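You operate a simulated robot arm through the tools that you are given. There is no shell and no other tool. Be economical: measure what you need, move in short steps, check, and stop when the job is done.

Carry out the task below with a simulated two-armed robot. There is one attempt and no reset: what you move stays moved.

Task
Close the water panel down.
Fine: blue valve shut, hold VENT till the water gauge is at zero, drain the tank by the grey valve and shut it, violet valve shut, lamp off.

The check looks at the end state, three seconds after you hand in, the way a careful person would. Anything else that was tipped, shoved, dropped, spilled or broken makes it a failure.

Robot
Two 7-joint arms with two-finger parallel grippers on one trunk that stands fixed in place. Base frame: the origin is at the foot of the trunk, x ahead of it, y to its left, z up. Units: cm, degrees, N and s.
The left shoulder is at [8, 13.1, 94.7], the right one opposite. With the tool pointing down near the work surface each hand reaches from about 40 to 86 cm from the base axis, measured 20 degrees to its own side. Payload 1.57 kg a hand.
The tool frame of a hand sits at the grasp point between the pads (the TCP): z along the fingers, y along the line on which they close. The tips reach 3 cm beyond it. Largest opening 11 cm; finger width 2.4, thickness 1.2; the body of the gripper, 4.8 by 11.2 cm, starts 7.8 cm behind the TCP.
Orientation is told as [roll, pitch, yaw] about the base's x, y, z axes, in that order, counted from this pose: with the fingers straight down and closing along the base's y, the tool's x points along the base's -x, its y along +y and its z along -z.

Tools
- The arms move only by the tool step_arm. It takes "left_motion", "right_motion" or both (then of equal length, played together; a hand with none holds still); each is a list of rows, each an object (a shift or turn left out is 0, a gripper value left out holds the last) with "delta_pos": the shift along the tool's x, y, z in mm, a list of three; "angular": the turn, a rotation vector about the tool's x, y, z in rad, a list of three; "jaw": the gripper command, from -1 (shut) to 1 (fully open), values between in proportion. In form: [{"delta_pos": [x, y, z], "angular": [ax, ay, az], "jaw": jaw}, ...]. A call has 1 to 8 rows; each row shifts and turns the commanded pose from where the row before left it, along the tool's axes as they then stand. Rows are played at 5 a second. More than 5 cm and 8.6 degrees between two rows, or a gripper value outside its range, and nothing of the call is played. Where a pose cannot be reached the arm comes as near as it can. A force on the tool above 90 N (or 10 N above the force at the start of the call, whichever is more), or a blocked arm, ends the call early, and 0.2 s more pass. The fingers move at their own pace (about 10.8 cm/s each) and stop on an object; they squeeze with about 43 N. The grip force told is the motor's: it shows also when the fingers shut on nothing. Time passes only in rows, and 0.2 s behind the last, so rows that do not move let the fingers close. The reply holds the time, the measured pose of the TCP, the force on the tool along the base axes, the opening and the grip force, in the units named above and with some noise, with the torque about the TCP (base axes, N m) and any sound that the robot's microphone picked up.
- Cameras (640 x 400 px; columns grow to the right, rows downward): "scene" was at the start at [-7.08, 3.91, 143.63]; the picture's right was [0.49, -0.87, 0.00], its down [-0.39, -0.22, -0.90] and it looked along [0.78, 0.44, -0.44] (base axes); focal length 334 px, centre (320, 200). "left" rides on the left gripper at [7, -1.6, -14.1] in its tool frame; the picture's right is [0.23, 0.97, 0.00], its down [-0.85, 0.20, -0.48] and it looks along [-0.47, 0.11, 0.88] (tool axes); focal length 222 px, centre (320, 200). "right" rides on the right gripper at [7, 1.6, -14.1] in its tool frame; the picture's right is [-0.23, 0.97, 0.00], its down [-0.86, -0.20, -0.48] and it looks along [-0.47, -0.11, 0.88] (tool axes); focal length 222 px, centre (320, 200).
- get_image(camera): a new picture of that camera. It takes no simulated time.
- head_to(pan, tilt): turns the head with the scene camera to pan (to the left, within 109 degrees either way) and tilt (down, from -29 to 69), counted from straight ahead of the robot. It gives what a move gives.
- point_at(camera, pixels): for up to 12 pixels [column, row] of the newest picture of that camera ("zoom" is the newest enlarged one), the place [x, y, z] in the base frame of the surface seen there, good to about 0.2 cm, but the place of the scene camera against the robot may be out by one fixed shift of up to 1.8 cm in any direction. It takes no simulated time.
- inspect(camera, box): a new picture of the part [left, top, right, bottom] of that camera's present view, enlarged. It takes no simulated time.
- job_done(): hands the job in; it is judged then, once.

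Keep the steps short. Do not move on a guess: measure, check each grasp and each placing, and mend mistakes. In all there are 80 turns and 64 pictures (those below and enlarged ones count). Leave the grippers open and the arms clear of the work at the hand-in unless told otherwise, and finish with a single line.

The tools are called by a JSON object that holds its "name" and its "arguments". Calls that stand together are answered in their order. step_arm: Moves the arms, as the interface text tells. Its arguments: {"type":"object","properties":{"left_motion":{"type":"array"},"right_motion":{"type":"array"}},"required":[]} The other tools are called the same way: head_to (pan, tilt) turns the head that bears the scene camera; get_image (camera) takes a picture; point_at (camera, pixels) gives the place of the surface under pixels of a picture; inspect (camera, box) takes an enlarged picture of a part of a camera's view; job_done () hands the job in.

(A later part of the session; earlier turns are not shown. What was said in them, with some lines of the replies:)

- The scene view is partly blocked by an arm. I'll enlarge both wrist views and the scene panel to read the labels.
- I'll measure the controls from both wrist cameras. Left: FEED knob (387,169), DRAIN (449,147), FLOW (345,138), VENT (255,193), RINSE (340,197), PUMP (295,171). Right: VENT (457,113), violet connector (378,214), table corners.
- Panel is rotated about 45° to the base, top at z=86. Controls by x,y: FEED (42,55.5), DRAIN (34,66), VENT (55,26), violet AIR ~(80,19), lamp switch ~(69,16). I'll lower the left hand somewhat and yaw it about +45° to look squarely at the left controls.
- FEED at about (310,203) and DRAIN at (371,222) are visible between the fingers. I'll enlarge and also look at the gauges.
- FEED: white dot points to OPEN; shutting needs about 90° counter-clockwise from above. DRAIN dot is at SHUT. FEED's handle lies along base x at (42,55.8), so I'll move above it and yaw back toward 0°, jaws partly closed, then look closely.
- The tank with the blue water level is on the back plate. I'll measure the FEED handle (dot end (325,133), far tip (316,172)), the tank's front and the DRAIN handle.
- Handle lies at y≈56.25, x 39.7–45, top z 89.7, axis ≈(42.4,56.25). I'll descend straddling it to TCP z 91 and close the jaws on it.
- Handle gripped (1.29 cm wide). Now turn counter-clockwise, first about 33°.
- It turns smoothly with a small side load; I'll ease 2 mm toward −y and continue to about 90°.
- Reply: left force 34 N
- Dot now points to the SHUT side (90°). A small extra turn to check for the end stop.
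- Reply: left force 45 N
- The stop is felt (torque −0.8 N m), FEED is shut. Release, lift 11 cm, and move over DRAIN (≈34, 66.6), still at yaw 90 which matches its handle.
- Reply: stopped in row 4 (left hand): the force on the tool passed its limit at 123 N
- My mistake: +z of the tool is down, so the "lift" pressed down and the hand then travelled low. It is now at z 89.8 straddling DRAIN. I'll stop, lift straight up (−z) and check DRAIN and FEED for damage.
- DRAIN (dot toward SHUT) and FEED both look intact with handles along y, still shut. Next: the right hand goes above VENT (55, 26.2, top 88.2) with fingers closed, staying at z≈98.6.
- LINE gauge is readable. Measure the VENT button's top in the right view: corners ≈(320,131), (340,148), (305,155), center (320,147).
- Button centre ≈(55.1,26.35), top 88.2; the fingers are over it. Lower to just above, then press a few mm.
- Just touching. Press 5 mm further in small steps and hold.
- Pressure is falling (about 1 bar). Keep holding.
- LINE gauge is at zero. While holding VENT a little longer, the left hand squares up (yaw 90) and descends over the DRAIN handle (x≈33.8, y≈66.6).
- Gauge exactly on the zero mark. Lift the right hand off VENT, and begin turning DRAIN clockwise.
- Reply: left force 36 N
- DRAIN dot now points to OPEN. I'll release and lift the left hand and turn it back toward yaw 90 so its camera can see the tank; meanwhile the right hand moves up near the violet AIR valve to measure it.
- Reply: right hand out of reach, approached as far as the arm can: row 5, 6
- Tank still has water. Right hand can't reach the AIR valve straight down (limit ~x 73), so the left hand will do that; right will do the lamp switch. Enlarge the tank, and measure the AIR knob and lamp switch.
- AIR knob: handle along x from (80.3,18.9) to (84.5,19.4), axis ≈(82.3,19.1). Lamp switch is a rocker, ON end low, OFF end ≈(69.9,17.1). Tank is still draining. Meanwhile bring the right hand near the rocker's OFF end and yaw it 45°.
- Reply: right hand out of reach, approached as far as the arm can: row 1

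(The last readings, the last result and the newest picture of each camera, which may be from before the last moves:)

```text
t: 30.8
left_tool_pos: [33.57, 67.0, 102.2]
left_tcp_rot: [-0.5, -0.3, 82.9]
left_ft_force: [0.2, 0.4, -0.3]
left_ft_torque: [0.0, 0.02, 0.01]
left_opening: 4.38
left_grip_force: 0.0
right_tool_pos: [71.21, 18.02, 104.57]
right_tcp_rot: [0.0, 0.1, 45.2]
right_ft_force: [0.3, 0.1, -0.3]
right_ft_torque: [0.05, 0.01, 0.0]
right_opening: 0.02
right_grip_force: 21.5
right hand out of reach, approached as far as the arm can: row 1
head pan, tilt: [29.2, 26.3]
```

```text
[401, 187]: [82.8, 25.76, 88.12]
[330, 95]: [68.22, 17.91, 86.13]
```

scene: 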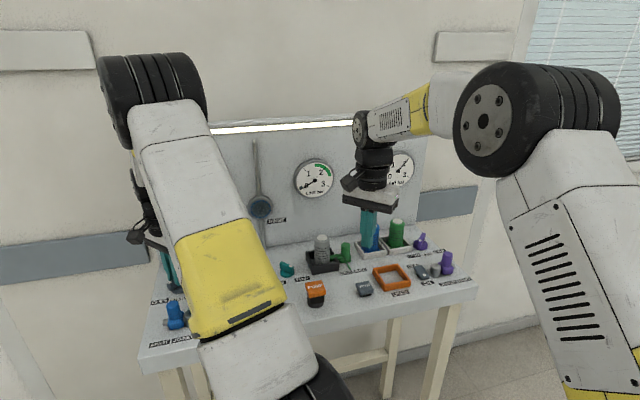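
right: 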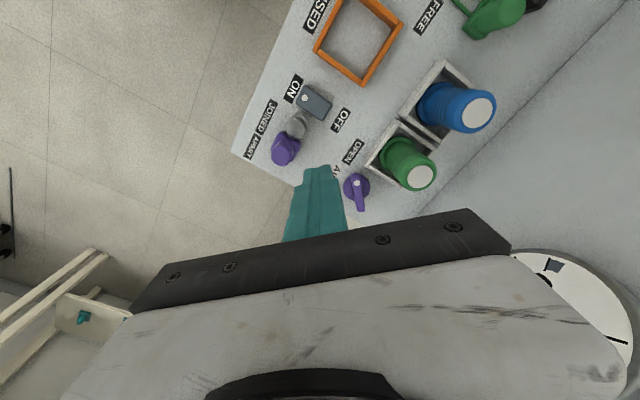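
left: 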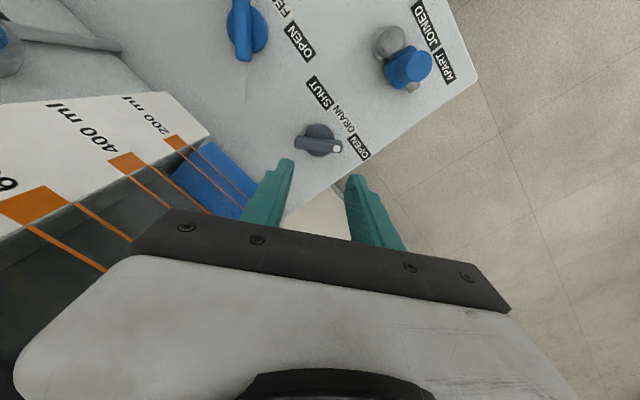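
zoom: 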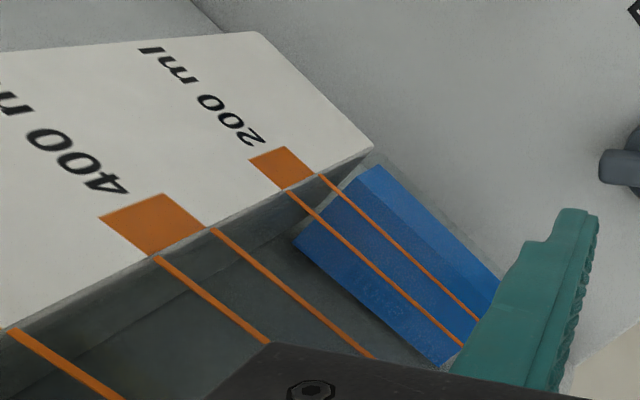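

Level is dropping steadily; about 7 s more. During that, right hand lowers to z≈94 over the OFF end, then I look.

{"name": "step_arm", "arguments": {"right_motion": [{"delta_pos": [11.3, 2.8, 0]}, {"delta_pos": [0, 0, 35]}, {"delta_pos": [0, 0, 35]}, {"delta_pos": [0, 0, 30]}, {}, {}, {}, {}]}}

{"name": "step_arm", "arguments": {"left_motion": [{}, {}, {}, {}, {}, {}, {}, {}]}}

{"name": "step_arm", "arguments": {"left_motion": [{}, {}, {}, {}, {}, {}, {}, {}]}}

{"name": "inspect", "arguments": {"camera": "left", "box": [80, 80, 300, 230]}}

{"name": "inspect", "arguments": {"camera": "right", "box": [230, 80, 430, 205]}}

```text
t: 32.6
left_tool_pos: [33.68, 67.0, 102.04]
left_tcp_rot: [-0.4, -0.3, 83.0]
left_ft_force: [0.5, 0.3, -0.4]
left_ft_torque: [-0.01, 0.01, -0.03]
left_opening: 4.41
left_grip_force: 0.0
right_tool_pos: [72.83, 18.83, 95.24]
right_tcp_rot: [0.1, 0.3, 45.0]
right_ft_force: [-0.4, -0.1, 0.5]
right_ft_torque: [0.0, -0.01, 0.03]
right_opening: 0.0
right_grip_force: 21.6
right hand out of reach, approached as far as the arm can: row 1, 2, 3, 4
head pan, tilt: [29.2, 26.3]
```

```text
t: 34.4
left_tool_pos: [33.75, 67.08, 102.08]
left_tcp_rot: [-0.5, -0.2, 82.9]
left_ft_force: [0.3, -0.3, 0.1]
left_ft_torque: [0.0, -0.02, 0.0]
left_opening: 4.43
left_grip_force: 0.1
right_tool_pos: [72.91, 18.9, 95.32]
right_tcp_rot: [0.1, 0.4, 45.0]
right_ft_force: [0.0, 0.3, 0.5]
right_ft_torque: [-0.01, 0.01, 0.01]
right_opening: 0.0
right_grip_force: 20.8
head pan, tilt: [29.2, 26.3]
```

```text
t: 36.2
left_tool_pos: [33.67, 67.12, 102.15]
left_tcp_rot: [-0.4, -0.2, 82.9]
left_ft_force: [0.2, 0.5, -0.6]
left_ft_torque: [0.02, 0.05, 0.0]
left_opening: 4.42
left_grip_force: 0.1
right_tool_pos: [72.81, 18.82, 95.2]
right_tcp_rot: [0.1, 0.3, 45.0]
right_ft_force: [0.7, -0.4, 0.3]
right_ft_torque: [0.02, 0.0, 0.01]
right_opening: 0.0
right_grip_force: 21.5
head pan, tilt: [29.2, 26.3]
```

```text
2.67 times, centred on (190, 155) of left
```

zoom: 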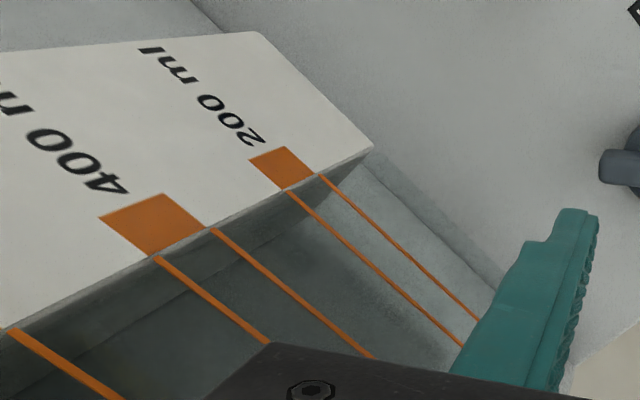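

```text
3.20 times, centred on (330, 142) of right
```

zoom: 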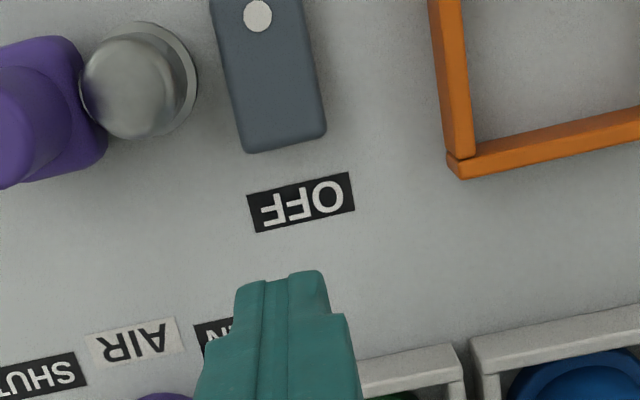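

Tank is empty. Now rotate the left hand back to yaw 0 to fit the open DRAIN handle; the right hand shifts back to be over the rocker's OFF end.

{"name": "step_arm", "arguments": {"left_motion": [{"angular": [0, 0, 0.145]}, {"angular": [0, 0, 0.145]}, {"angular": [0, 0, 0.145]}, {"angular": [0, 0, 0.145]}, {"angular": [0, 0, 0.145]}, {"angular": [0, 0, 0.145]}, {"angular": [0, 0, 0.145]}, {"angular": [0, 0, 0.145]}], "right_motion": [{"delta_pos": [29, 8.5, 0]}, {}, {}, {}, {}, {}, {}, {}]}}

{"name": "step_arm", "arguments": {"left_motion": [{"angular": [0, 0, 0.145]}, {"angular": [0, 0, 0.144]}, {}]}}

{"name": "inspect", "arguments": {"camera": "left", "box": [220, 60, 460, 210]}}

```text
t: 38.0
left_tool_pos: [33.53, 67.2, 102.15]
left_tcp_rot: [0.0, -0.4, 16.2]
left_ft_force: [0.4, 0.0, 0.1]
left_ft_torque: [0.0, -0.01, 0.04]
left_opening: 4.4
left_grip_force: 0.0
right_tool_pos: [72.86, 18.78, 95.64]
right_tcp_rot: [0.2, 0.1, 45.0]
right_ft_force: [0.6, -0.9, -0.1]
right_ft_torque: [0.01, -0.01, 0.01]
right_opening: 0.0
right_grip_force: 22.0
right hand out of reach, approached as far as the arm can: row 1
head pan, tilt: [29.2, 26.3]
```

```text
t: 38.8
left_tool_pos: [33.76, 67.08, 102.1]
left_tcp_rot: [0.2, -0.5, -0.3]
left_ft_force: [0.1, 0.0, -0.1]
left_ft_torque: [-0.03, 0.01, 0.0]
left_opening: 4.41
left_grip_force: 0.0
right_tool_pos: [72.82, 18.88, 95.6]
right_tcp_rot: [0.1, 0.3, 45.0]
right_ft_force: [-0.4, 0.2, 0.4]
right_ft_torque: [0.01, 0.03, 0.02]
right_opening: 0.0
right_grip_force: 21.4
head pan, tilt: [29.2, 26.3]
```

```text
2.67 times, centred on (340, 135) of left
```

zoom: 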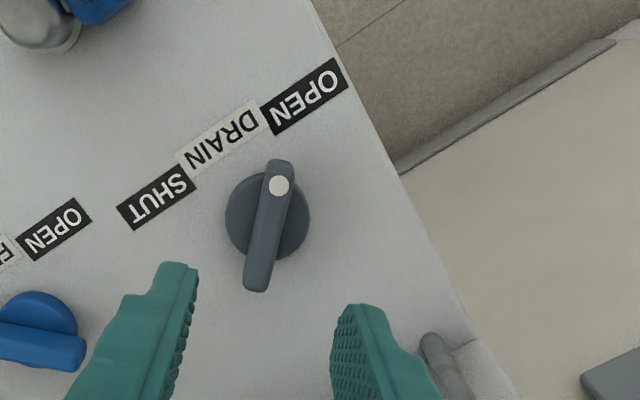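

{"name": "point_at", "arguments": {"camera": "left", "pixels": [[324, 130], [320, 145], [316, 162]]}}

```text
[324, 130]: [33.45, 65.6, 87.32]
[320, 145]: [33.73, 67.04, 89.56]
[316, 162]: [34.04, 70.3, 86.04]
```

That used the older full picture; I'll point in the enlarged one instead.

{"name": "point_at", "arguments": {"camera": "zoom", "pixels": [[278, 186], [268, 230], [257, 275], [240, 215]]}}

```text
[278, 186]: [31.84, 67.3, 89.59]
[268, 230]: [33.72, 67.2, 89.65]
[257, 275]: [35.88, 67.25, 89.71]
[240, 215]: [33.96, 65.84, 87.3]
```

Handle at y 67.25, centre x≈33.9. Descend and grip.

{"name": "step_arm", "arguments": {"left_motion": [{"delta_pos": [-1.5, 1.7, 35]}, {"delta_pos": [0, 0, 40]}, {"delta_pos": [0, 0, 34]}, {}, {"jaw": -1}, {}, {}]}}

```text
t: 40.4
left_tool_pos: [33.9, 67.25, 91.23]
left_tcp_rot: [-0.1, -0.4, -0.2]
left_ft_force: [-1.4, -6.8, -3.3]
left_ft_torque: [-0.24, -0.43, 0.19]
left_opening: 1.29
left_grip_force: 29.4
right_tool_pos: [72.93, 18.9, 95.55]
right_tcp_rot: [0.2, 0.2, 45.0]
right_ft_force: [0.6, -0.4, 0.4]
right_ft_torque: [-0.02, 0.01, 0.0]
right_opening: 0.02
right_grip_force: 21.3
head pan, tilt: [29.2, 26.3]
```

Gripped (1.29 cm). Turn counter-clockwise to shut.

{"name": "step_arm", "arguments": {"left_motion": [{"angular": [0, 0, -0.145]}, {"angular": [0, 0, -0.145]}, {"angular": [0, 0, -0.145]}, {"angular": [0, 0, -0.145]}, {"angular": [0, 0, -0.145]}]}}

{"name": "step_arm", "arguments": {"left_motion": [{"angular": [0, 0, -0.145]}, {"angular": [0, 0, -0.145]}, {"angular": [0, 0, -0.145]}, {"angular": [0, 0, -0.145]}, {"angular": [0, 0, -0.145]}, {"angular": [0, 0, -0.13]}]}}

```text
t: 41.6
left_tool_pos: [34.01, 67.08, 91.18]
left_tcp_rot: [-0.3, -0.3, 41.5]
left_ft_force: [-1.7, -12.0, -9.3]
left_ft_torque: [0.27, -0.13, 0.01]
left_opening: 1.29
left_grip_force: 29.5
right_tool_pos: [72.86, 18.7, 95.5]
right_tcp_rot: [0.1, 0.3, 45.1]
right_ft_force: [0.5, -0.3, 1.1]
right_ft_torque: [-0.01, 0.0, 0.0]
right_opening: 0.0
right_grip_force: 21.2
head pan, tilt: [29.2, 26.3]
```

```text
t: 43.0
left_tool_pos: [33.94, 67.2, 91.3]
left_tcp_rot: [-0.4, -0.1, 90.5]
left_ft_force: [0.1, -8.7, -13.2]
left_ft_torque: [0.23, 0.37, -0.42]
left_opening: 1.3
left_grip_force: 30.5
right_tool_pos: [72.85, 18.82, 95.55]
right_tcp_rot: [0.1, 0.3, 45.0]
right_ft_force: [-0.7, -0.1, 0.2]
right_ft_torque: [0.01, 0.02, 0.02]
right_opening: 0.0
right_grip_force: 21.0
head pan, tilt: [29.2, 26.3]
```

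Reached 90° with the stop beginning to resist. One small nudge, then open and lift (−z).

{"name": "step_arm", "arguments": {"left_motion": [{"angular": [0, 0, -0.04]}, {}, {"jaw": -0.2}, {}, {"delta_pos": [0, 0, -30]}, {"delta_pos": [0, 0, -40]}, {"delta_pos": [0, 0, -40]}, {}]}}

{"name": "get_image", "arguments": {"camera": "left"}}

{"name": "inspect", "arguments": {"camera": "left", "box": [200, 0, 420, 180]}}

```text
t: 44.8
left_tool_pos: [33.63, 67.3, 102.22]
left_tcp_rot: [-0.6, -0.1, 92.7]
left_ft_force: [-0.8, 0.5, -0.1]
left_ft_torque: [-0.04, 0.0, 0.0]
left_opening: 4.39
left_grip_force: 0.1
right_tool_pos: [72.83, 18.79, 95.56]
right_tcp_rot: [-0.1, 0.2, 45.0]
right_ft_force: [0.5, -0.4, 0.2]
right_ft_torque: [0.0, 0.01, 0.02]
right_opening: 0.01
right_grip_force: 21.2
head pan, tilt: [29.2, 26.3]
```

```text
24 pictures are left
```

left: 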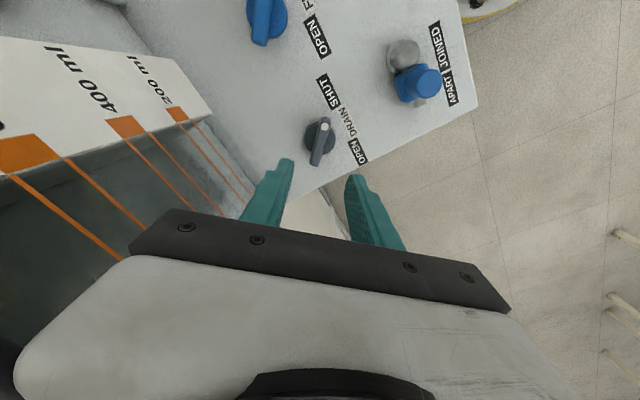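

```text
2.22 times, centred on (310, 90) of left
```

zoom: 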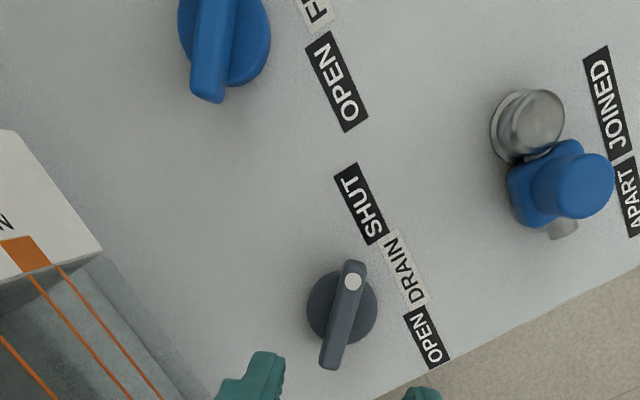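

DRAIN dot on SHUT, tank empty. Next AIR with the left hand: retract the right hand back and up out of the way while the left rises and turns toward yaw 0.

{"name": "step_arm", "arguments": {"left_motion": [{"delta_pos": [0, 0, -6], "angular": [0, 0, 0.147]}, {"delta_pos": [0, 0, -6], "angular": [0, 0, 0.147]}, {"delta_pos": [0, 0, -6], "angular": [0, 0, 0.147]}, {"delta_pos": [0, 0, -6], "angular": [0, 0, 0.147]}, {"delta_pos": [0, 0, -6], "angular": [0, 0, 0.147]}, {"delta_pos": [0, 0, -6], "angular": [0, 0, 0.147]}, {"delta_pos": [0, 0, -6], "angular": [0, 0, 0.147]}, {"delta_pos": [0, 0, -6], "angular": [0, 0, 0.147]}], "right_motion": [{"delta_pos": [0, 0, -35]}, {"delta_pos": [42, 0, -12]}, {"delta_pos": [42, 0, -12]}, {"delta_pos": [42, 0, -12]}, {"delta_pos": [42, 0, -12]}, {"delta_pos": [42, 0, -12]}, {"delta_pos": [42, 0, -12]}, {"delta_pos": [42, 0, -12]}]}}

{"name": "get_image", "arguments": {"camera": "scene"}}

```text
t: 46.6
left_tool_pos: [33.76, 67.26, 106.96]
left_tcp_rot: [0.0, -0.4, 25.3]
left_ft_force: [0.6, -0.8, 0.0]
left_ft_torque: [0.01, 0.0, 0.02]
left_opening: 4.38
left_grip_force: 0.0
right_tool_pos: [72.45, 6.64, 114.42]
right_tcp_rot: [0.0, 0.3, 45.1]
right_ft_force: [0.7, -0.2, -0.2]
right_ft_torque: [-0.04, 0.01, -0.01]
right_opening: 0.01
right_grip_force: 21.1
right hand out of reach, approached as far as the arm can: row 2, 3, 4, 5, 6, 7, 8
head pan, tilt: [29.2, 26.3]
```

```text
22 pictures are left
```

scene: 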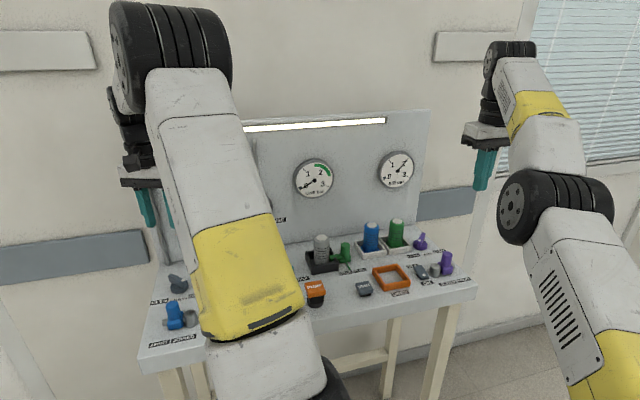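

The right arm stayed at (72,7,114) — the yaw-45 pose seems to be hitting a joint limit. It is high and clear; I'll turn it back to yaw 0 so it can retract, while the left finishes its turn to yaw 0.

{"name": "step_arm", "arguments": {"left_motion": [{"angular": [0, 0, 0.147]}, {"angular": [0, 0, 0.147]}, {"angular": [0, 0, 0.147]}, {}, {}, {}, {}], "right_motion": [{"angular": [0, 0, 0.131]}, {"angular": [0, 0, 0.131]}, {"angular": [0, 0, 0.131]}, {"angular": [0, 0, 0.131]}, {"angular": [0, 0, 0.131]}, {"angular": [0, 0, 0.131]}, {}]}}

```text
t: 48.2
left_tool_pos: [33.67, 67.3, 106.97]
left_tcp_rot: [0.3, -0.6, 0.0]
left_ft_force: [0.0, -1.2, -0.9]
left_ft_torque: [0.03, -0.01, 0.02]
left_opening: 4.4
left_grip_force: 0.1
right_tool_pos: [72.55, 6.81, 114.2]
right_tcp_rot: [-0.1, 0.0, -0.1]
right_ft_force: [0.1, 0.0, -0.2]
right_ft_torque: [-0.02, 0.01, 0.02]
right_opening: 0.0
right_grip_force: 21.3
head pan, tilt: [29.2, 26.3]
```

Right hand is now at yaw 0 and within reach. Try retracting it straight back and up in small rows.

{"name": "step_arm", "arguments": {"right_motion": [{"delta_pos": [20, -10, 0]}, {"delta_pos": [40, -10, 0]}, {"delta_pos": [40, -10, 0]}, {"delta_pos": [40, -10, 0]}, {"delta_pos": [40, -10, 0]}, {"delta_pos": [30, -10, 0]}]}}

```text
t: 49.6
left_tool_pos: [33.62, 67.21, 107.04]
left_tcp_rot: [0.2, -0.4, 0.0]
left_ft_force: [-0.5, 0.5, 0.1]
left_ft_torque: [-0.01, 0.0, 0.02]
left_opening: 4.41
left_grip_force: 0.0
right_tool_pos: [71.52, 6.47, 116.58]
right_tcp_rot: [-0.1, 0.1, 0.0]
right_ft_force: [0.5, -0.1, 0.7]
right_ft_torque: [-0.01, -0.04, 0.0]
right_opening: 0.0
right_grip_force: 21.1
right hand out of reach, approached as far as the arm can: row 1, 2, 3, 4, 5, 6
head pan, tilt: [29.2, 26.3]
```

The straight elbow can't fold by pulling radially. I'll tilt the fingers forward ~25° (wrist comes toward the shoulder) so the elbow bends, then pull back.

{"name": "step_arm", "arguments": {"right_motion": [{"angular": [0, -0.14, 0]}, {"angular": [0, -0.14, 0]}, {"angular": [0, -0.14, 0]}, {}]}}

{"name": "step_arm", "arguments": {"right_motion": [{"delta_pos": [30, 0, 0]}, {"delta_pos": [30, 0, 0]}, {"delta_pos": [30, 0, 0]}, {}]}}

```text
t: 50.6
left_tool_pos: [33.67, 67.24, 107.06]
left_tcp_rot: [0.2, -0.5, -0.1]
left_ft_force: [0.3, 0.0, -0.4]
left_ft_torque: [-0.01, 0.0, 0.02]
left_opening: 4.4
left_grip_force: 0.0
right_tool_pos: [79.17, 9.47, 120.77]
right_tcp_rot: [-0.1, -23.9, 0.0]
right_ft_force: [0.0, -0.1, -0.7]
right_ft_torque: [-0.01, 0.0, -0.01]
right_opening: 0.0
right_grip_force: 21.7
right hand out of reach, approached as far as the arm can: row 1, 2, 3
head pan, tilt: [29.2, 26.3]
```

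```text
t: 51.6
left_tool_pos: [33.73, 67.35, 107.02]
left_tcp_rot: [0.2, -0.5, 0.0]
left_ft_force: [0.8, 0.3, 0.2]
left_ft_torque: [-0.01, -0.02, -0.01]
left_opening: 4.4
left_grip_force: 0.0
right_tool_pos: [78.35, 11.53, 120.72]
right_tcp_rot: [-0.2, -23.9, 0.0]
right_ft_force: [0.7, -0.4, 0.4]
right_ft_torque: [-0.01, -0.01, 0.04]
right_opening: 0.0
right_grip_force: 21.8
right hand out of reach, approached as far as the arm can: row 1, 2, 3
head pan, tilt: [29.2, 26.3]
```

{"name": "get_image", "arguments": {"camera": "scene"}}

```text
21 pictures are left
```

scene: 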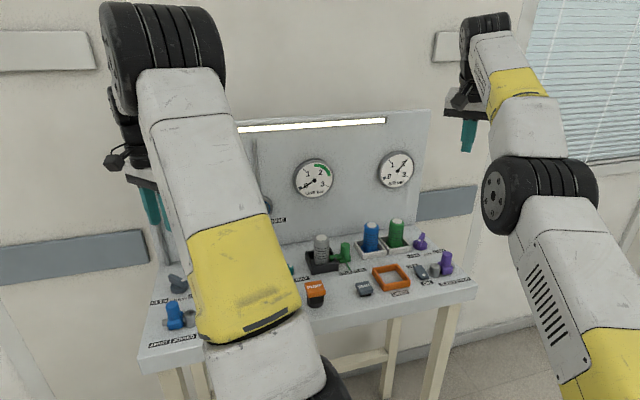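

The right arm is fully stretched and only slides along its reach limit. Sideways motion still works, so I'll level the tool again and swing the right hand well to the right (−y), clear of the panel.

{"name": "step_arm", "arguments": {"right_motion": [{"delta_pos": [10, -48, 0]}, {"delta_pos": [10, -48, 0]}, {"delta_pos": [10, -48, 0]}, {"delta_pos": [10, -48, 0]}, {"delta_pos": [10, -48, 0]}, {"delta_pos": [10, -48, 0]}, {"delta_pos": [10, -48, 0]}, {}]}}

{"name": "step_arm", "arguments": {"right_motion": [{"angular": [0, 0.14, 0]}, {"angular": [0, 0.14, 0]}, {"angular": [0, 0.14, 0]}, {"delta_pos": [40, 0, 0]}, {"delta_pos": [40, 0, 0]}, {"delta_pos": [40, 0, 0]}]}}

```text
t: 53.4
left_tool_pos: [33.74, 67.2, 107.07]
left_tcp_rot: [0.2, -0.5, -0.1]
left_ft_force: [0.1, -0.1, 0.4]
left_ft_torque: [-0.01, 0.03, 0.03]
left_opening: 4.4
left_grip_force: 0.0
right_tool_pos: [82.25, -20.58, 123.67]
right_tcp_rot: [0.0, -23.7, -0.1]
right_ft_force: [0.4, -0.7, 0.4]
right_ft_torque: [0.02, -0.02, 0.0]
right_opening: 0.0
right_grip_force: 21.7
right hand out of reach, approached as far as the arm can: row 1, 2, 3, 4, 5, 6, 7
head pan, tilt: [29.2, 26.3]
```

```text
t: 54.8
left_tool_pos: [33.75, 67.26, 106.96]
left_tcp_rot: [0.2, -0.5, 0.1]
left_ft_force: [0.3, -0.6, -0.1]
left_ft_torque: [-0.01, 0.05, 0.0]
left_opening: 4.42
left_grip_force: 0.0
right_tool_pos: [61.15, -21.14, 118.97]
right_tcp_rot: [0.0, 0.1, 0.0]
right_ft_force: [0.7, -1.2, -0.3]
right_ft_torque: [0.01, 0.06, -0.02]
right_opening: 0.0
right_grip_force: 21.3
right hand out of reach, approached as far as the arm can: row 1, 2, 3
head pan, tilt: [29.2, 26.3]
```

The right arm has unlocked and is clear at (61,−21,119). Now the left hand travels along the panel at z 107 toward the AIR valve.

{"name": "step_arm", "arguments": {"left_motion": [{"delta_pos": [-33, -34.3, 0], "jaw": -0.4}, {"delta_pos": [-33, -34.3, 0]}, {"delta_pos": [-33, -34.3, 0]}, {"delta_pos": [-33, -34.3, 0]}, {"delta_pos": [-33, -34.3, 0]}, {"delta_pos": [-33, -34.3, 0]}, {"delta_pos": [-33, -34.3, 0]}, {"delta_pos": [-33, -34.3, 0]}]}}

{"name": "step_arm", "arguments": {"left_motion": [{"delta_pos": [-20, -34.3, 10]}, {"delta_pos": [-20, -34.3, 10]}, {"delta_pos": [-20, -34.3, 10]}, {"delta_pos": [-20, -34.3, 10]}, {"delta_pos": [-20, -34.3, 5]}, {"delta_pos": [-20, -34.3, 5]}]}}

{"name": "get_image", "arguments": {"camera": "left"}}

```text
t: 56.6
left_tool_pos: [60.02, 39.77, 107.3]
left_tcp_rot: [0.1, -0.4, 0.0]
left_ft_force: [-0.4, 0.0, -0.2]
left_ft_torque: [-0.02, 0.0, 0.03]
left_opening: 3.32
left_grip_force: 0.0
right_tool_pos: [61.1, -21.16, 119.03]
right_tcp_rot: [0.0, 0.1, 0.0]
right_ft_force: [0.1, -0.3, -0.4]
right_ft_torque: [-0.05, -0.02, 0.0]
right_opening: 0.02
right_grip_force: 21.7
head pan, tilt: [29.2, 26.3]
```

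```text
t: 58.0
left_tool_pos: [71.88, 19.27, 102.17]
left_tcp_rot: [0.2, -0.6, 0.1]
left_ft_force: [0.0, 0.8, 0.2]
left_ft_torque: [-0.03, -0.03, 0.0]
left_opening: 3.3
left_grip_force: 0.1
right_tool_pos: [61.09, -21.13, 119.02]
right_tcp_rot: [-0.1, 0.0, 0.0]
right_ft_force: [-0.4, 1.0, -0.6]
right_ft_torque: [-0.03, -0.03, 0.01]
right_opening: 0.0
right_grip_force: 21.1
head pan, tilt: [29.2, 26.3]
```

```text
20 pictures are left
```

left: 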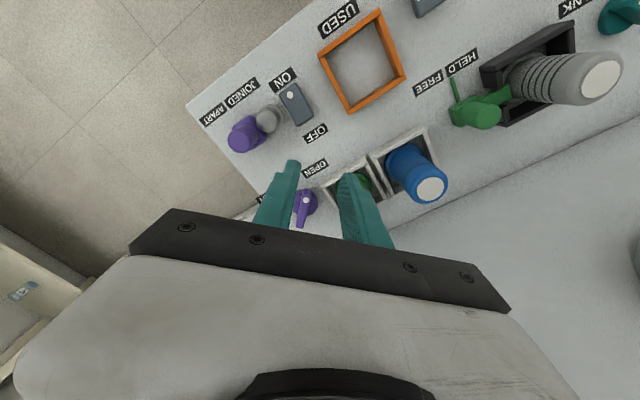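

Left at (71.9,19.3,102). Move forward toward x≈81 while descending, stopping above the knob (z≈95).

{"name": "step_arm", "arguments": {"left_motion": [{"delta_pos": [-25, 0, 12]}, {"delta_pos": [-25, 0, 12]}, {"delta_pos": [-20, 0, 12]}, {}]}}

{"name": "inspect", "arguments": {"camera": "left", "box": [220, 60, 460, 210]}}

```text
t: 59.0
left_tool_pos: [79.15, 19.27, 98.75]
left_tcp_rot: [0.2, -0.5, 0.0]
left_ft_force: [0.0, 0.5, -0.5]
left_ft_torque: [0.04, -0.05, -0.01]
left_opening: 3.28
left_grip_force: 0.0
right_tool_pos: [61.15, -21.11, 119.07]
right_tcp_rot: [0.0, 0.1, 0.0]
right_ft_force: [0.1, 0.5, -0.6]
right_ft_torque: [0.02, 0.06, -0.02]
right_opening: 0.02
right_grip_force: 21.1
head pan, tilt: [29.2, 26.3]
```

```text
2.67 times, centred on (340, 135) of left
```

zoom: 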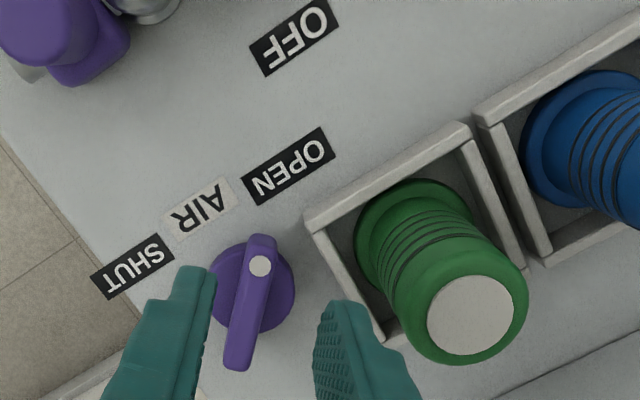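

The +y finger will pass near the green cartridge's tray. Measure handle and tray edge in this enlarged picture.

{"name": "point_at", "arguments": {"camera": "zoom", "pixels": [[260, 266], [250, 310], [238, 355], [222, 285], [312, 222], [345, 290], [383, 338], [472, 315], [480, 355]]}}

```text
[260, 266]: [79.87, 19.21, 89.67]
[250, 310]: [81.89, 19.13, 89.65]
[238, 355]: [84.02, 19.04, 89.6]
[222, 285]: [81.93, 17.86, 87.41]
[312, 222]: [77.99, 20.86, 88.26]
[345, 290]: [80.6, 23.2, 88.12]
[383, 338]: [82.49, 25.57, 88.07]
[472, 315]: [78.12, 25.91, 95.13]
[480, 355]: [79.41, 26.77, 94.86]
```

Axis ≈(82.1,19.15); finger-to-tray clearance ≥1 cm. Descend to z≈91 with TCP at x≈81.6.

{"name": "step_arm", "arguments": {"left_motion": [{"delta_pos": [-8, -1, 30]}, {"delta_pos": [-8, 0, 30]}, {"delta_pos": [-8, 0, 16]}, {}]}}

```text
t: 60.0
left_tool_pos: [81.72, 19.13, 91.08]
left_tcp_rot: [0.3, -0.5, -0.2]
left_ft_force: [0.5, 0.4, 0.4]
left_ft_torque: [0.04, 0.0, 0.01]
left_opening: 3.29
left_grip_force: 0.0
right_tool_pos: [61.08, -21.2, 119.0]
right_tcp_rot: [0.1, 0.0, 0.1]
right_ft_force: [0.3, 0.2, -0.2]
right_ft_torque: [-0.04, 0.01, 0.0]
right_opening: 0.0
right_grip_force: 21.0
head pan, tilt: [29.2, 26.3]
```

Reached without contact. Close on the handle.

{"name": "step_arm", "arguments": {"left_motion": [{"jaw": -1}, {}, {}]}}

{"name": "step_arm", "arguments": {"left_motion": [{"angular": [0, 0, -0.145]}, {"angular": [0, 0, -0.145]}, {"angular": [0, 0, -0.145]}, {"angular": [0, 0, -0.145]}]}}

```text
t: 60.8
left_tool_pos: [81.66, 19.07, 91.13]
left_tcp_rot: [0.1, -0.5, 0.0]
left_ft_force: [-0.3, -2.6, -1.4]
left_ft_torque: [-0.24, -0.04, 0.0]
left_opening: 1.29
left_grip_force: 30.0
right_tool_pos: [61.14, -21.15, 118.96]
right_tcp_rot: [-0.1, 0.2, 0.1]
right_ft_force: [-0.1, 0.3, -0.1]
right_ft_torque: [0.0, -0.01, -0.02]
right_opening: 0.0
right_grip_force: 20.9
head pan, tilt: [29.2, 26.3]
```

```text
t: 61.8
left_tool_pos: [81.73, 18.95, 90.99]
left_tcp_rot: [-0.2, -0.4, 33.4]
left_ft_force: [1.6, -11.6, -7.4]
left_ft_torque: [0.4, -0.57, -0.02]
left_opening: 1.3
left_grip_force: 29.9
right_tool_pos: [61.08, -21.1, 118.95]
right_tcp_rot: [0.0, 0.1, 0.0]
right_ft_force: [-0.3, 0.1, 0.5]
right_ft_torque: [-0.03, 0.03, 0.04]
right_opening: 0.0
right_grip_force: 20.8
head pan, tilt: [29.2, 26.3]
```

Turning well; ease slightly and continue to ~90°.

{"name": "step_arm", "arguments": {"left_motion": [{"delta_pos": [0, -1.8, 0]}, {"angular": [0, 0, -0.145]}, {"angular": [0, 0, -0.145]}, {"angular": [0, 0, -0.145]}, {"angular": [0, 0, -0.145]}, {"angular": [0, 0, -0.145]}, {"angular": [0, 0, -0.145]}, {"angular": [0, 0, -0.13]}]}}

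```text
t: 63.6
left_tool_pos: [81.98, 18.82, 91.1]
left_tcp_rot: [-0.6, -0.1, 90.7]
left_ft_force: [19.3, -13.0, -17.5]
left_ft_torque: [-0.24, 0.0, -0.69]
left_opening: 1.28
left_grip_force: 30.1
right_tool_pos: [61.35, -21.23, 118.85]
right_tcp_rot: [0.0, 0.2, -0.1]
right_ft_force: [0.4, -0.8, -1.1]
right_ft_torque: [-0.01, -0.05, 0.0]
right_opening: 0.0
right_grip_force: 20.8
head pan, tilt: [29.2, 26.3]
```

Stop reached (−0.69 N m). Release, lift, then draw back toward −x.

{"name": "step_arm", "arguments": {"left_motion": [{"jaw": -0.4}, {}, {"delta_pos": [0, 0, -15]}, {"delta_pos": [0, 0, -15]}, {"delta_pos": [0, 20, -20]}, {"delta_pos": [0, 20, -20]}, {"delta_pos": [0, 20, -10]}, {}]}}

{"name": "get_image", "arguments": {"camera": "left"}}

{"name": "get_image", "arguments": {"camera": "scene"}}

```text
t: 65.4
left_tool_pos: [75.56, 18.97, 99.15]
left_tcp_rot: [-0.4, -0.2, 90.6]
left_ft_force: [0.3, -0.4, 0.4]
left_ft_torque: [-0.01, 0.02, -0.02]
left_opening: 3.31
left_grip_force: 0.1
right_tool_pos: [61.07, -21.11, 119.01]
right_tcp_rot: [0.1, 0.0, 0.0]
right_ft_force: [0.4, 0.2, 0.4]
right_ft_torque: [0.01, -0.01, -0.01]
right_opening: 0.0
right_grip_force: 21.0
head pan, tilt: [29.2, 26.3]
```

```text
18 pictures are left
```

left: 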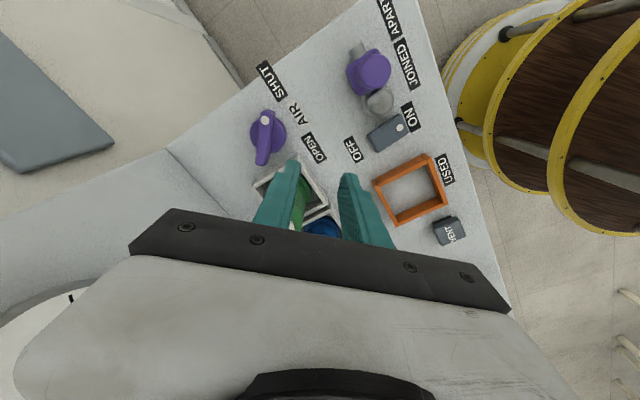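

```text
17 pictures are left
```

scene: 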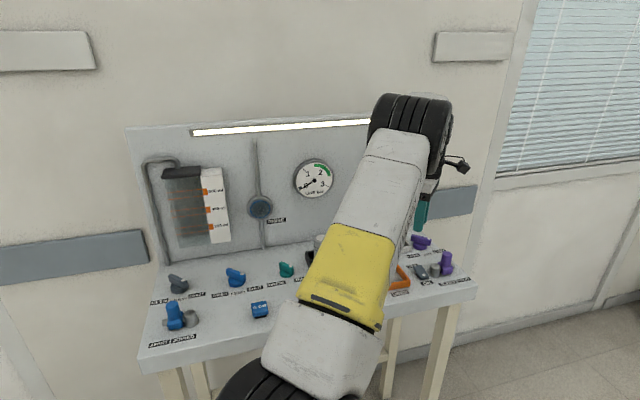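

AIR dot points to SHUT. For the lamp: close the left fingers, yaw to 45°, and go above the OFF end of the rocker (~70.3,17.4).

{"name": "point_at", "arguments": {"camera": "left", "pixels": [[402, 127], [388, 134], [375, 141], [372, 147], [378, 102], [367, 70]]}}

{"name": "step_arm", "arguments": {"left_motion": [{"jaw": -1, "angular": [0, 0, 0.131]}, {"angular": [0, 0, 0.131]}, {"angular": [0, 0, 0.131]}, {"angular": [0, 0, 0.131]}, {"angular": [0, 0, 0.131]}, {"angular": [0, 0, 0.131]}, {"delta_pos": [24, 12.7, 0]}, {"delta_pos": [24, 12.7, 0]}]}}

{"name": "inspect", "arguments": {"camera": "left", "box": [200, 60, 440, 210]}}

```text
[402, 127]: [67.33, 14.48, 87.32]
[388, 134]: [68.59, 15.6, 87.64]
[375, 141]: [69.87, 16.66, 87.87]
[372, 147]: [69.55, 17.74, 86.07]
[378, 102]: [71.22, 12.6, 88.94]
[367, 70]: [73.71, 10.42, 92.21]
```

```text
t: 67.2
left_tool_pos: [70.59, 17.2, 99.05]
left_tcp_rot: [-0.3, -0.4, 45.5]
left_ft_force: [-0.1, -0.6, -1.7]
left_ft_torque: [-0.02, 0.03, -0.01]
left_opening: 0.0
left_grip_force: 21.7
right_tool_pos: [61.2, -21.13, 119.02]
right_tcp_rot: [-0.1, 0.1, -0.1]
right_ft_force: [0.6, 0.6, -0.9]
right_ft_torque: [-0.01, -0.02, 0.0]
right_opening: 0.0
right_grip_force: 21.4
head pan, tilt: [29.2, 26.3]
```

```text
2.67 times, centred on (320, 135) of left
```

zoom: 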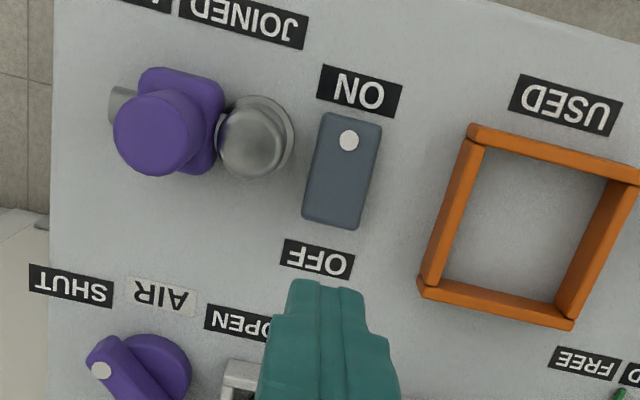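

{"name": "point_at", "arguments": {"camera": "zoom", "pixels": [[348, 140], [340, 175], [332, 215], [310, 212], [358, 220], [318, 262], [250, 370], [425, 285]]}}

```text
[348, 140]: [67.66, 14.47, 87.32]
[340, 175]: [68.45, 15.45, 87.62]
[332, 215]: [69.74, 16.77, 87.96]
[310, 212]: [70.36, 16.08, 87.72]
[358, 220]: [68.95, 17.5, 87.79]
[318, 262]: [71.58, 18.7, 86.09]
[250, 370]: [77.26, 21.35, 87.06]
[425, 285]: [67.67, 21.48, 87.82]
```

OFF end at (69.8,16.85), top 87.95. Descend to just above then press in small steps.

{"name": "step_arm", "arguments": {"left_motion": [{"delta_pos": [1.5, 2, 40]}, {"delta_pos": [0, 0, 37]}, {"delta_pos": [0, 0, 4]}, {"delta_pos": [0, 0, 3]}, {"delta_pos": [0, 0, 3]}, {}]}}

{"name": "inspect", "arguments": {"camera": "left", "box": [200, 60, 440, 210]}}

{"name": "get_image", "arguments": {"camera": "scene"}}

```text
t: 68.6
left_tool_pos: [70.3, 17.37, 90.34]
left_tcp_rot: [-0.3, -0.5, 45.4]
left_ft_force: [0.7, 0.1, -0.6]
left_ft_torque: [-0.01, 0.01, 0.01]
left_opening: 0.0
left_grip_force: 21.9
right_tool_pos: [61.03, -21.23, 119.0]
right_tcp_rot: [0.0, 0.0, 0.0]
right_ft_force: [-0.2, 0.3, 0.1]
right_ft_torque: [0.0, -0.02, 0.01]
right_opening: 0.01
right_grip_force: 21.2
head pan, tilt: [29.2, 26.3]
```

```text
2.67 times, centred on (320, 135) of left
```

zoom: 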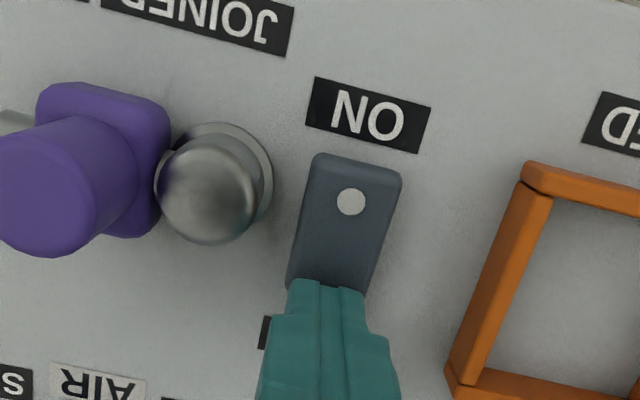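

```text
14 pictures are left
```

scene: 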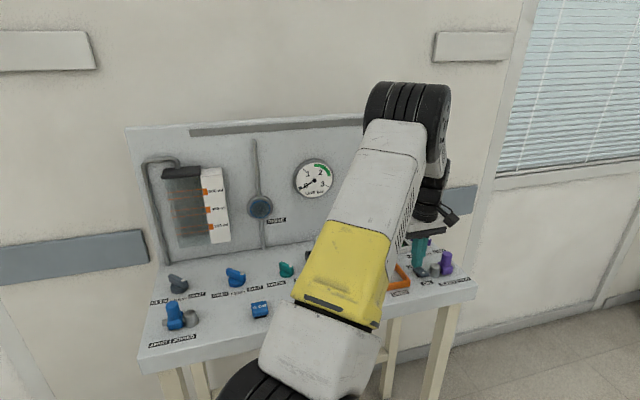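

The lamp strip is dark. Lift off, open both grippers and draw the left hand back and up.

{"name": "step_arm", "arguments": {"left_motion": [{"delta_pos": [0, 0, -30]}, {"delta_pos": [0, 0, -45]}, {"delta_pos": [0, 0, -45]}, {"delta_pos": [0, 0, -45]}, {"delta_pos": [32, 32, -5]}, {"delta_pos": [32, 32, -5]}, {"delta_pos": [32, 32, -5]}, {"delta_pos": [32, 32, -5], "jaw": 1}], "right_motion": [{}, {}, {}, {}, {}, {}, {"jaw": 1}, {}]}}

{"name": "step_arm", "arguments": {"left_motion": [{"delta_pos": [33, 33, 0]}, {"delta_pos": [33, 33, 0]}, {"delta_pos": [33, 33, 0]}, {"delta_pos": [20, 33, 0]}, {"delta_pos": [0, 40, 0]}, {}, {}]}}

{"name": "get_image", "arguments": {"camera": "scene"}}

{"name": "get_image", "arguments": {"camera": "left"}}

```text
t: 70.4
left_tool_pos: [52.37, 17.09, 108.55]
left_tcp_rot: [-0.1, -0.4, 45.4]
left_ft_force: [0.1, 0.2, 0.4]
left_ft_torque: [0.02, 0.06, -0.03]
left_opening: 7.97
left_grip_force: 0.1
right_tool_pos: [61.24, -21.1, 118.94]
right_tcp_rot: [0.0, 0.1, 0.0]
right_ft_force: [1.0, -1.1, -1.0]
right_ft_torque: [0.01, 0.04, 0.01]
right_opening: 10.99
right_grip_force: 0.1
head pan, tilt: [29.2, 26.3]
```

```text
t: 72.0
left_tool_pos: [31.73, 20.42, 108.35]
left_tcp_rot: [-0.2, -0.5, 45.5]
left_ft_force: [0.5, 0.3, 0.2]
left_ft_torque: [-0.01, 0.01, -0.01]
left_opening: 11.0
left_grip_force: 0.2
right_tool_pos: [61.21, -21.13, 119.04]
right_tcp_rot: [0.0, -0.1, 0.0]
right_ft_force: [-0.6, -0.4, 0.0]
right_ft_torque: [0.02, -0.01, -0.02]
right_opening: 10.99
right_grip_force: 0.1
head pan, tilt: [29.2, 26.3]
```

```text
13 pictures are left
```

scene: 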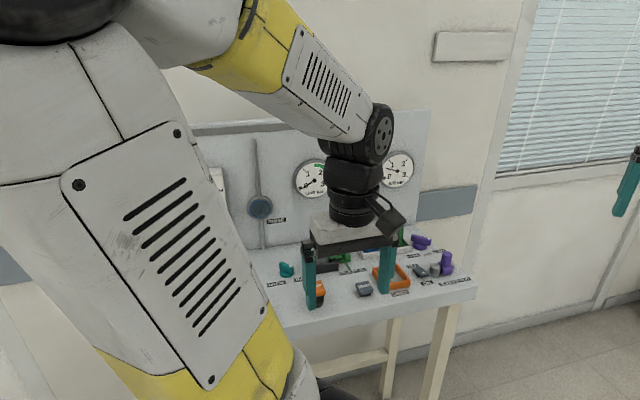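

```text
12 pictures are left
```

left: 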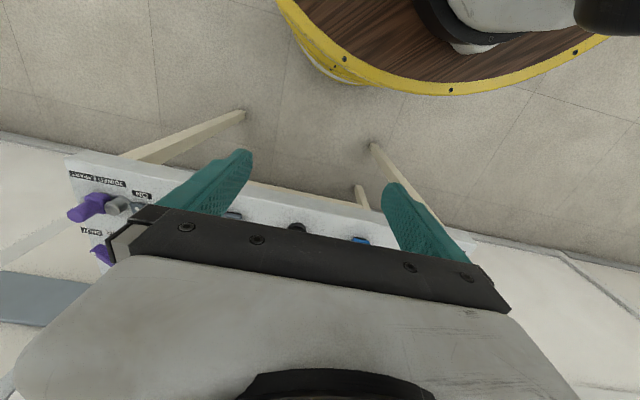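

Lamp off, LINE at 0. Move the left hand up and left to its starting region for a final check of FEED and DRAIN.

{"name": "step_arm", "arguments": {"left_motion": [{"delta_pos": [-32, 32, -20]}, {"delta_pos": [-32, 32, -20]}, {"delta_pos": [-32, 32, -20]}, {"delta_pos": [-32, 32, -20]}, {"delta_pos": [-32, 32, -20]}, {}]}}

{"name": "inspect", "arguments": {"camera": "left", "box": [0, 50, 480, 300]}}

{"name": "get_image", "arguments": {"camera": "scene"}}

```text
t: 73.4
left_tool_pos: [31.19, 43.43, 118.5]
left_tcp_rot: [-0.4, -0.4, 45.5]
left_ft_force: [-0.3, -0.7, -0.2]
left_ft_torque: [0.02, 0.04, -0.03]
left_opening: 11.01
left_grip_force: 0.0
right_tool_pos: [61.08, -21.08, 119.07]
right_tcp_rot: [0.1, 0.0, 0.1]
right_ft_force: [-0.1, -0.7, -0.6]
right_ft_torque: [-0.01, 0.01, 0.01]
right_opening: 11.0
right_grip_force: 0.1
head pan, tilt: [29.2, 26.3]
```

```text
1.33 times, centred on (240, 175) of left
```

zoom: 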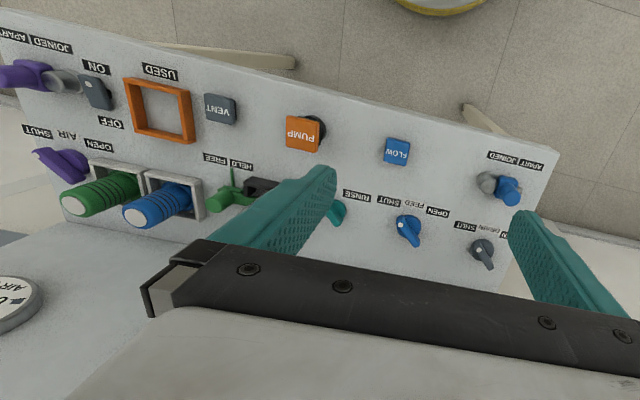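

```text
10 pictures are left
```

scene: 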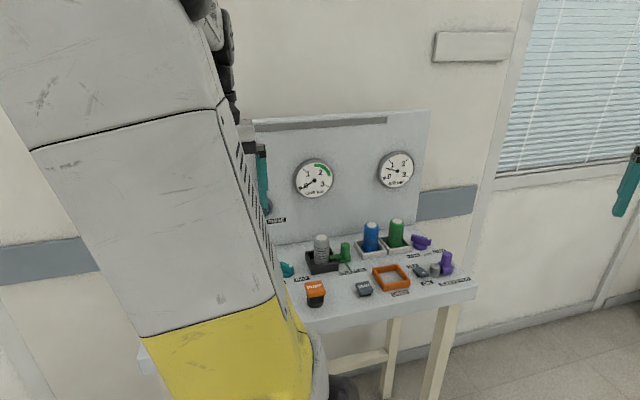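

{"name": "inspect", "arguments": {"camera": "left", "box": [250, 180, 400, 274]}}

{"name": "inspect", "arguments": {"camera": "scene", "box": [280, 100, 480, 300]}}

```text
4.26 times, centred on (325, 227) of left
```

zoom: 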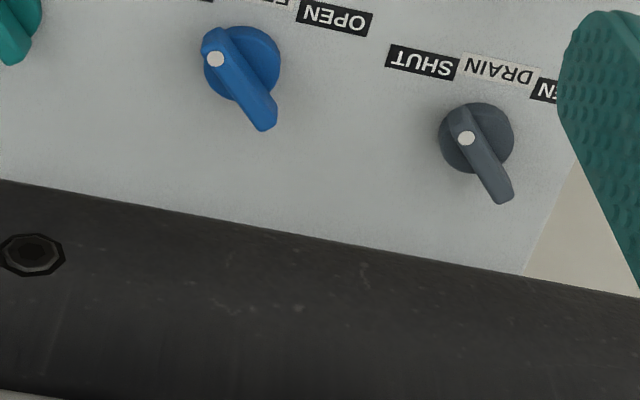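

```text
2.00 times, centred on (380, 200) of scene
```

zoom: 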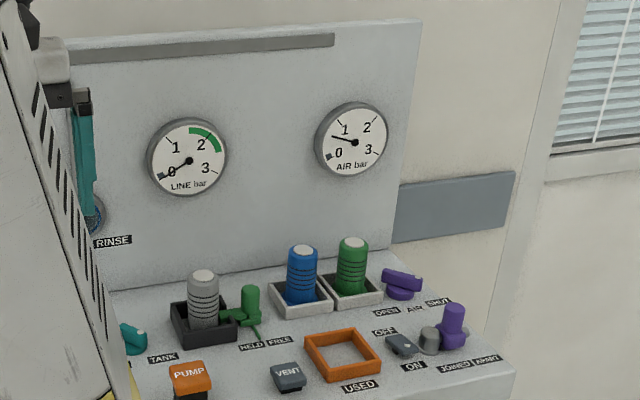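

Everything checks out: FEED, DRAIN and AIR dots on SHUT, LINE at 0, tank empty, lamp dark, VENT released, grippers open and clear. Handing in.

{"name": "job_done", "arguments": {}}

```text
The job is handed in.
```

The water panel is closed down and handed in: blue, grey and violet valves shut, water gauge at zero, tank empty, lamp off; one wrong-way move pressed the left gripper down on the panel beside the blue valve (123 N) and dragged it low across to the grey valve, with no damage or shifted control visible afterwards.
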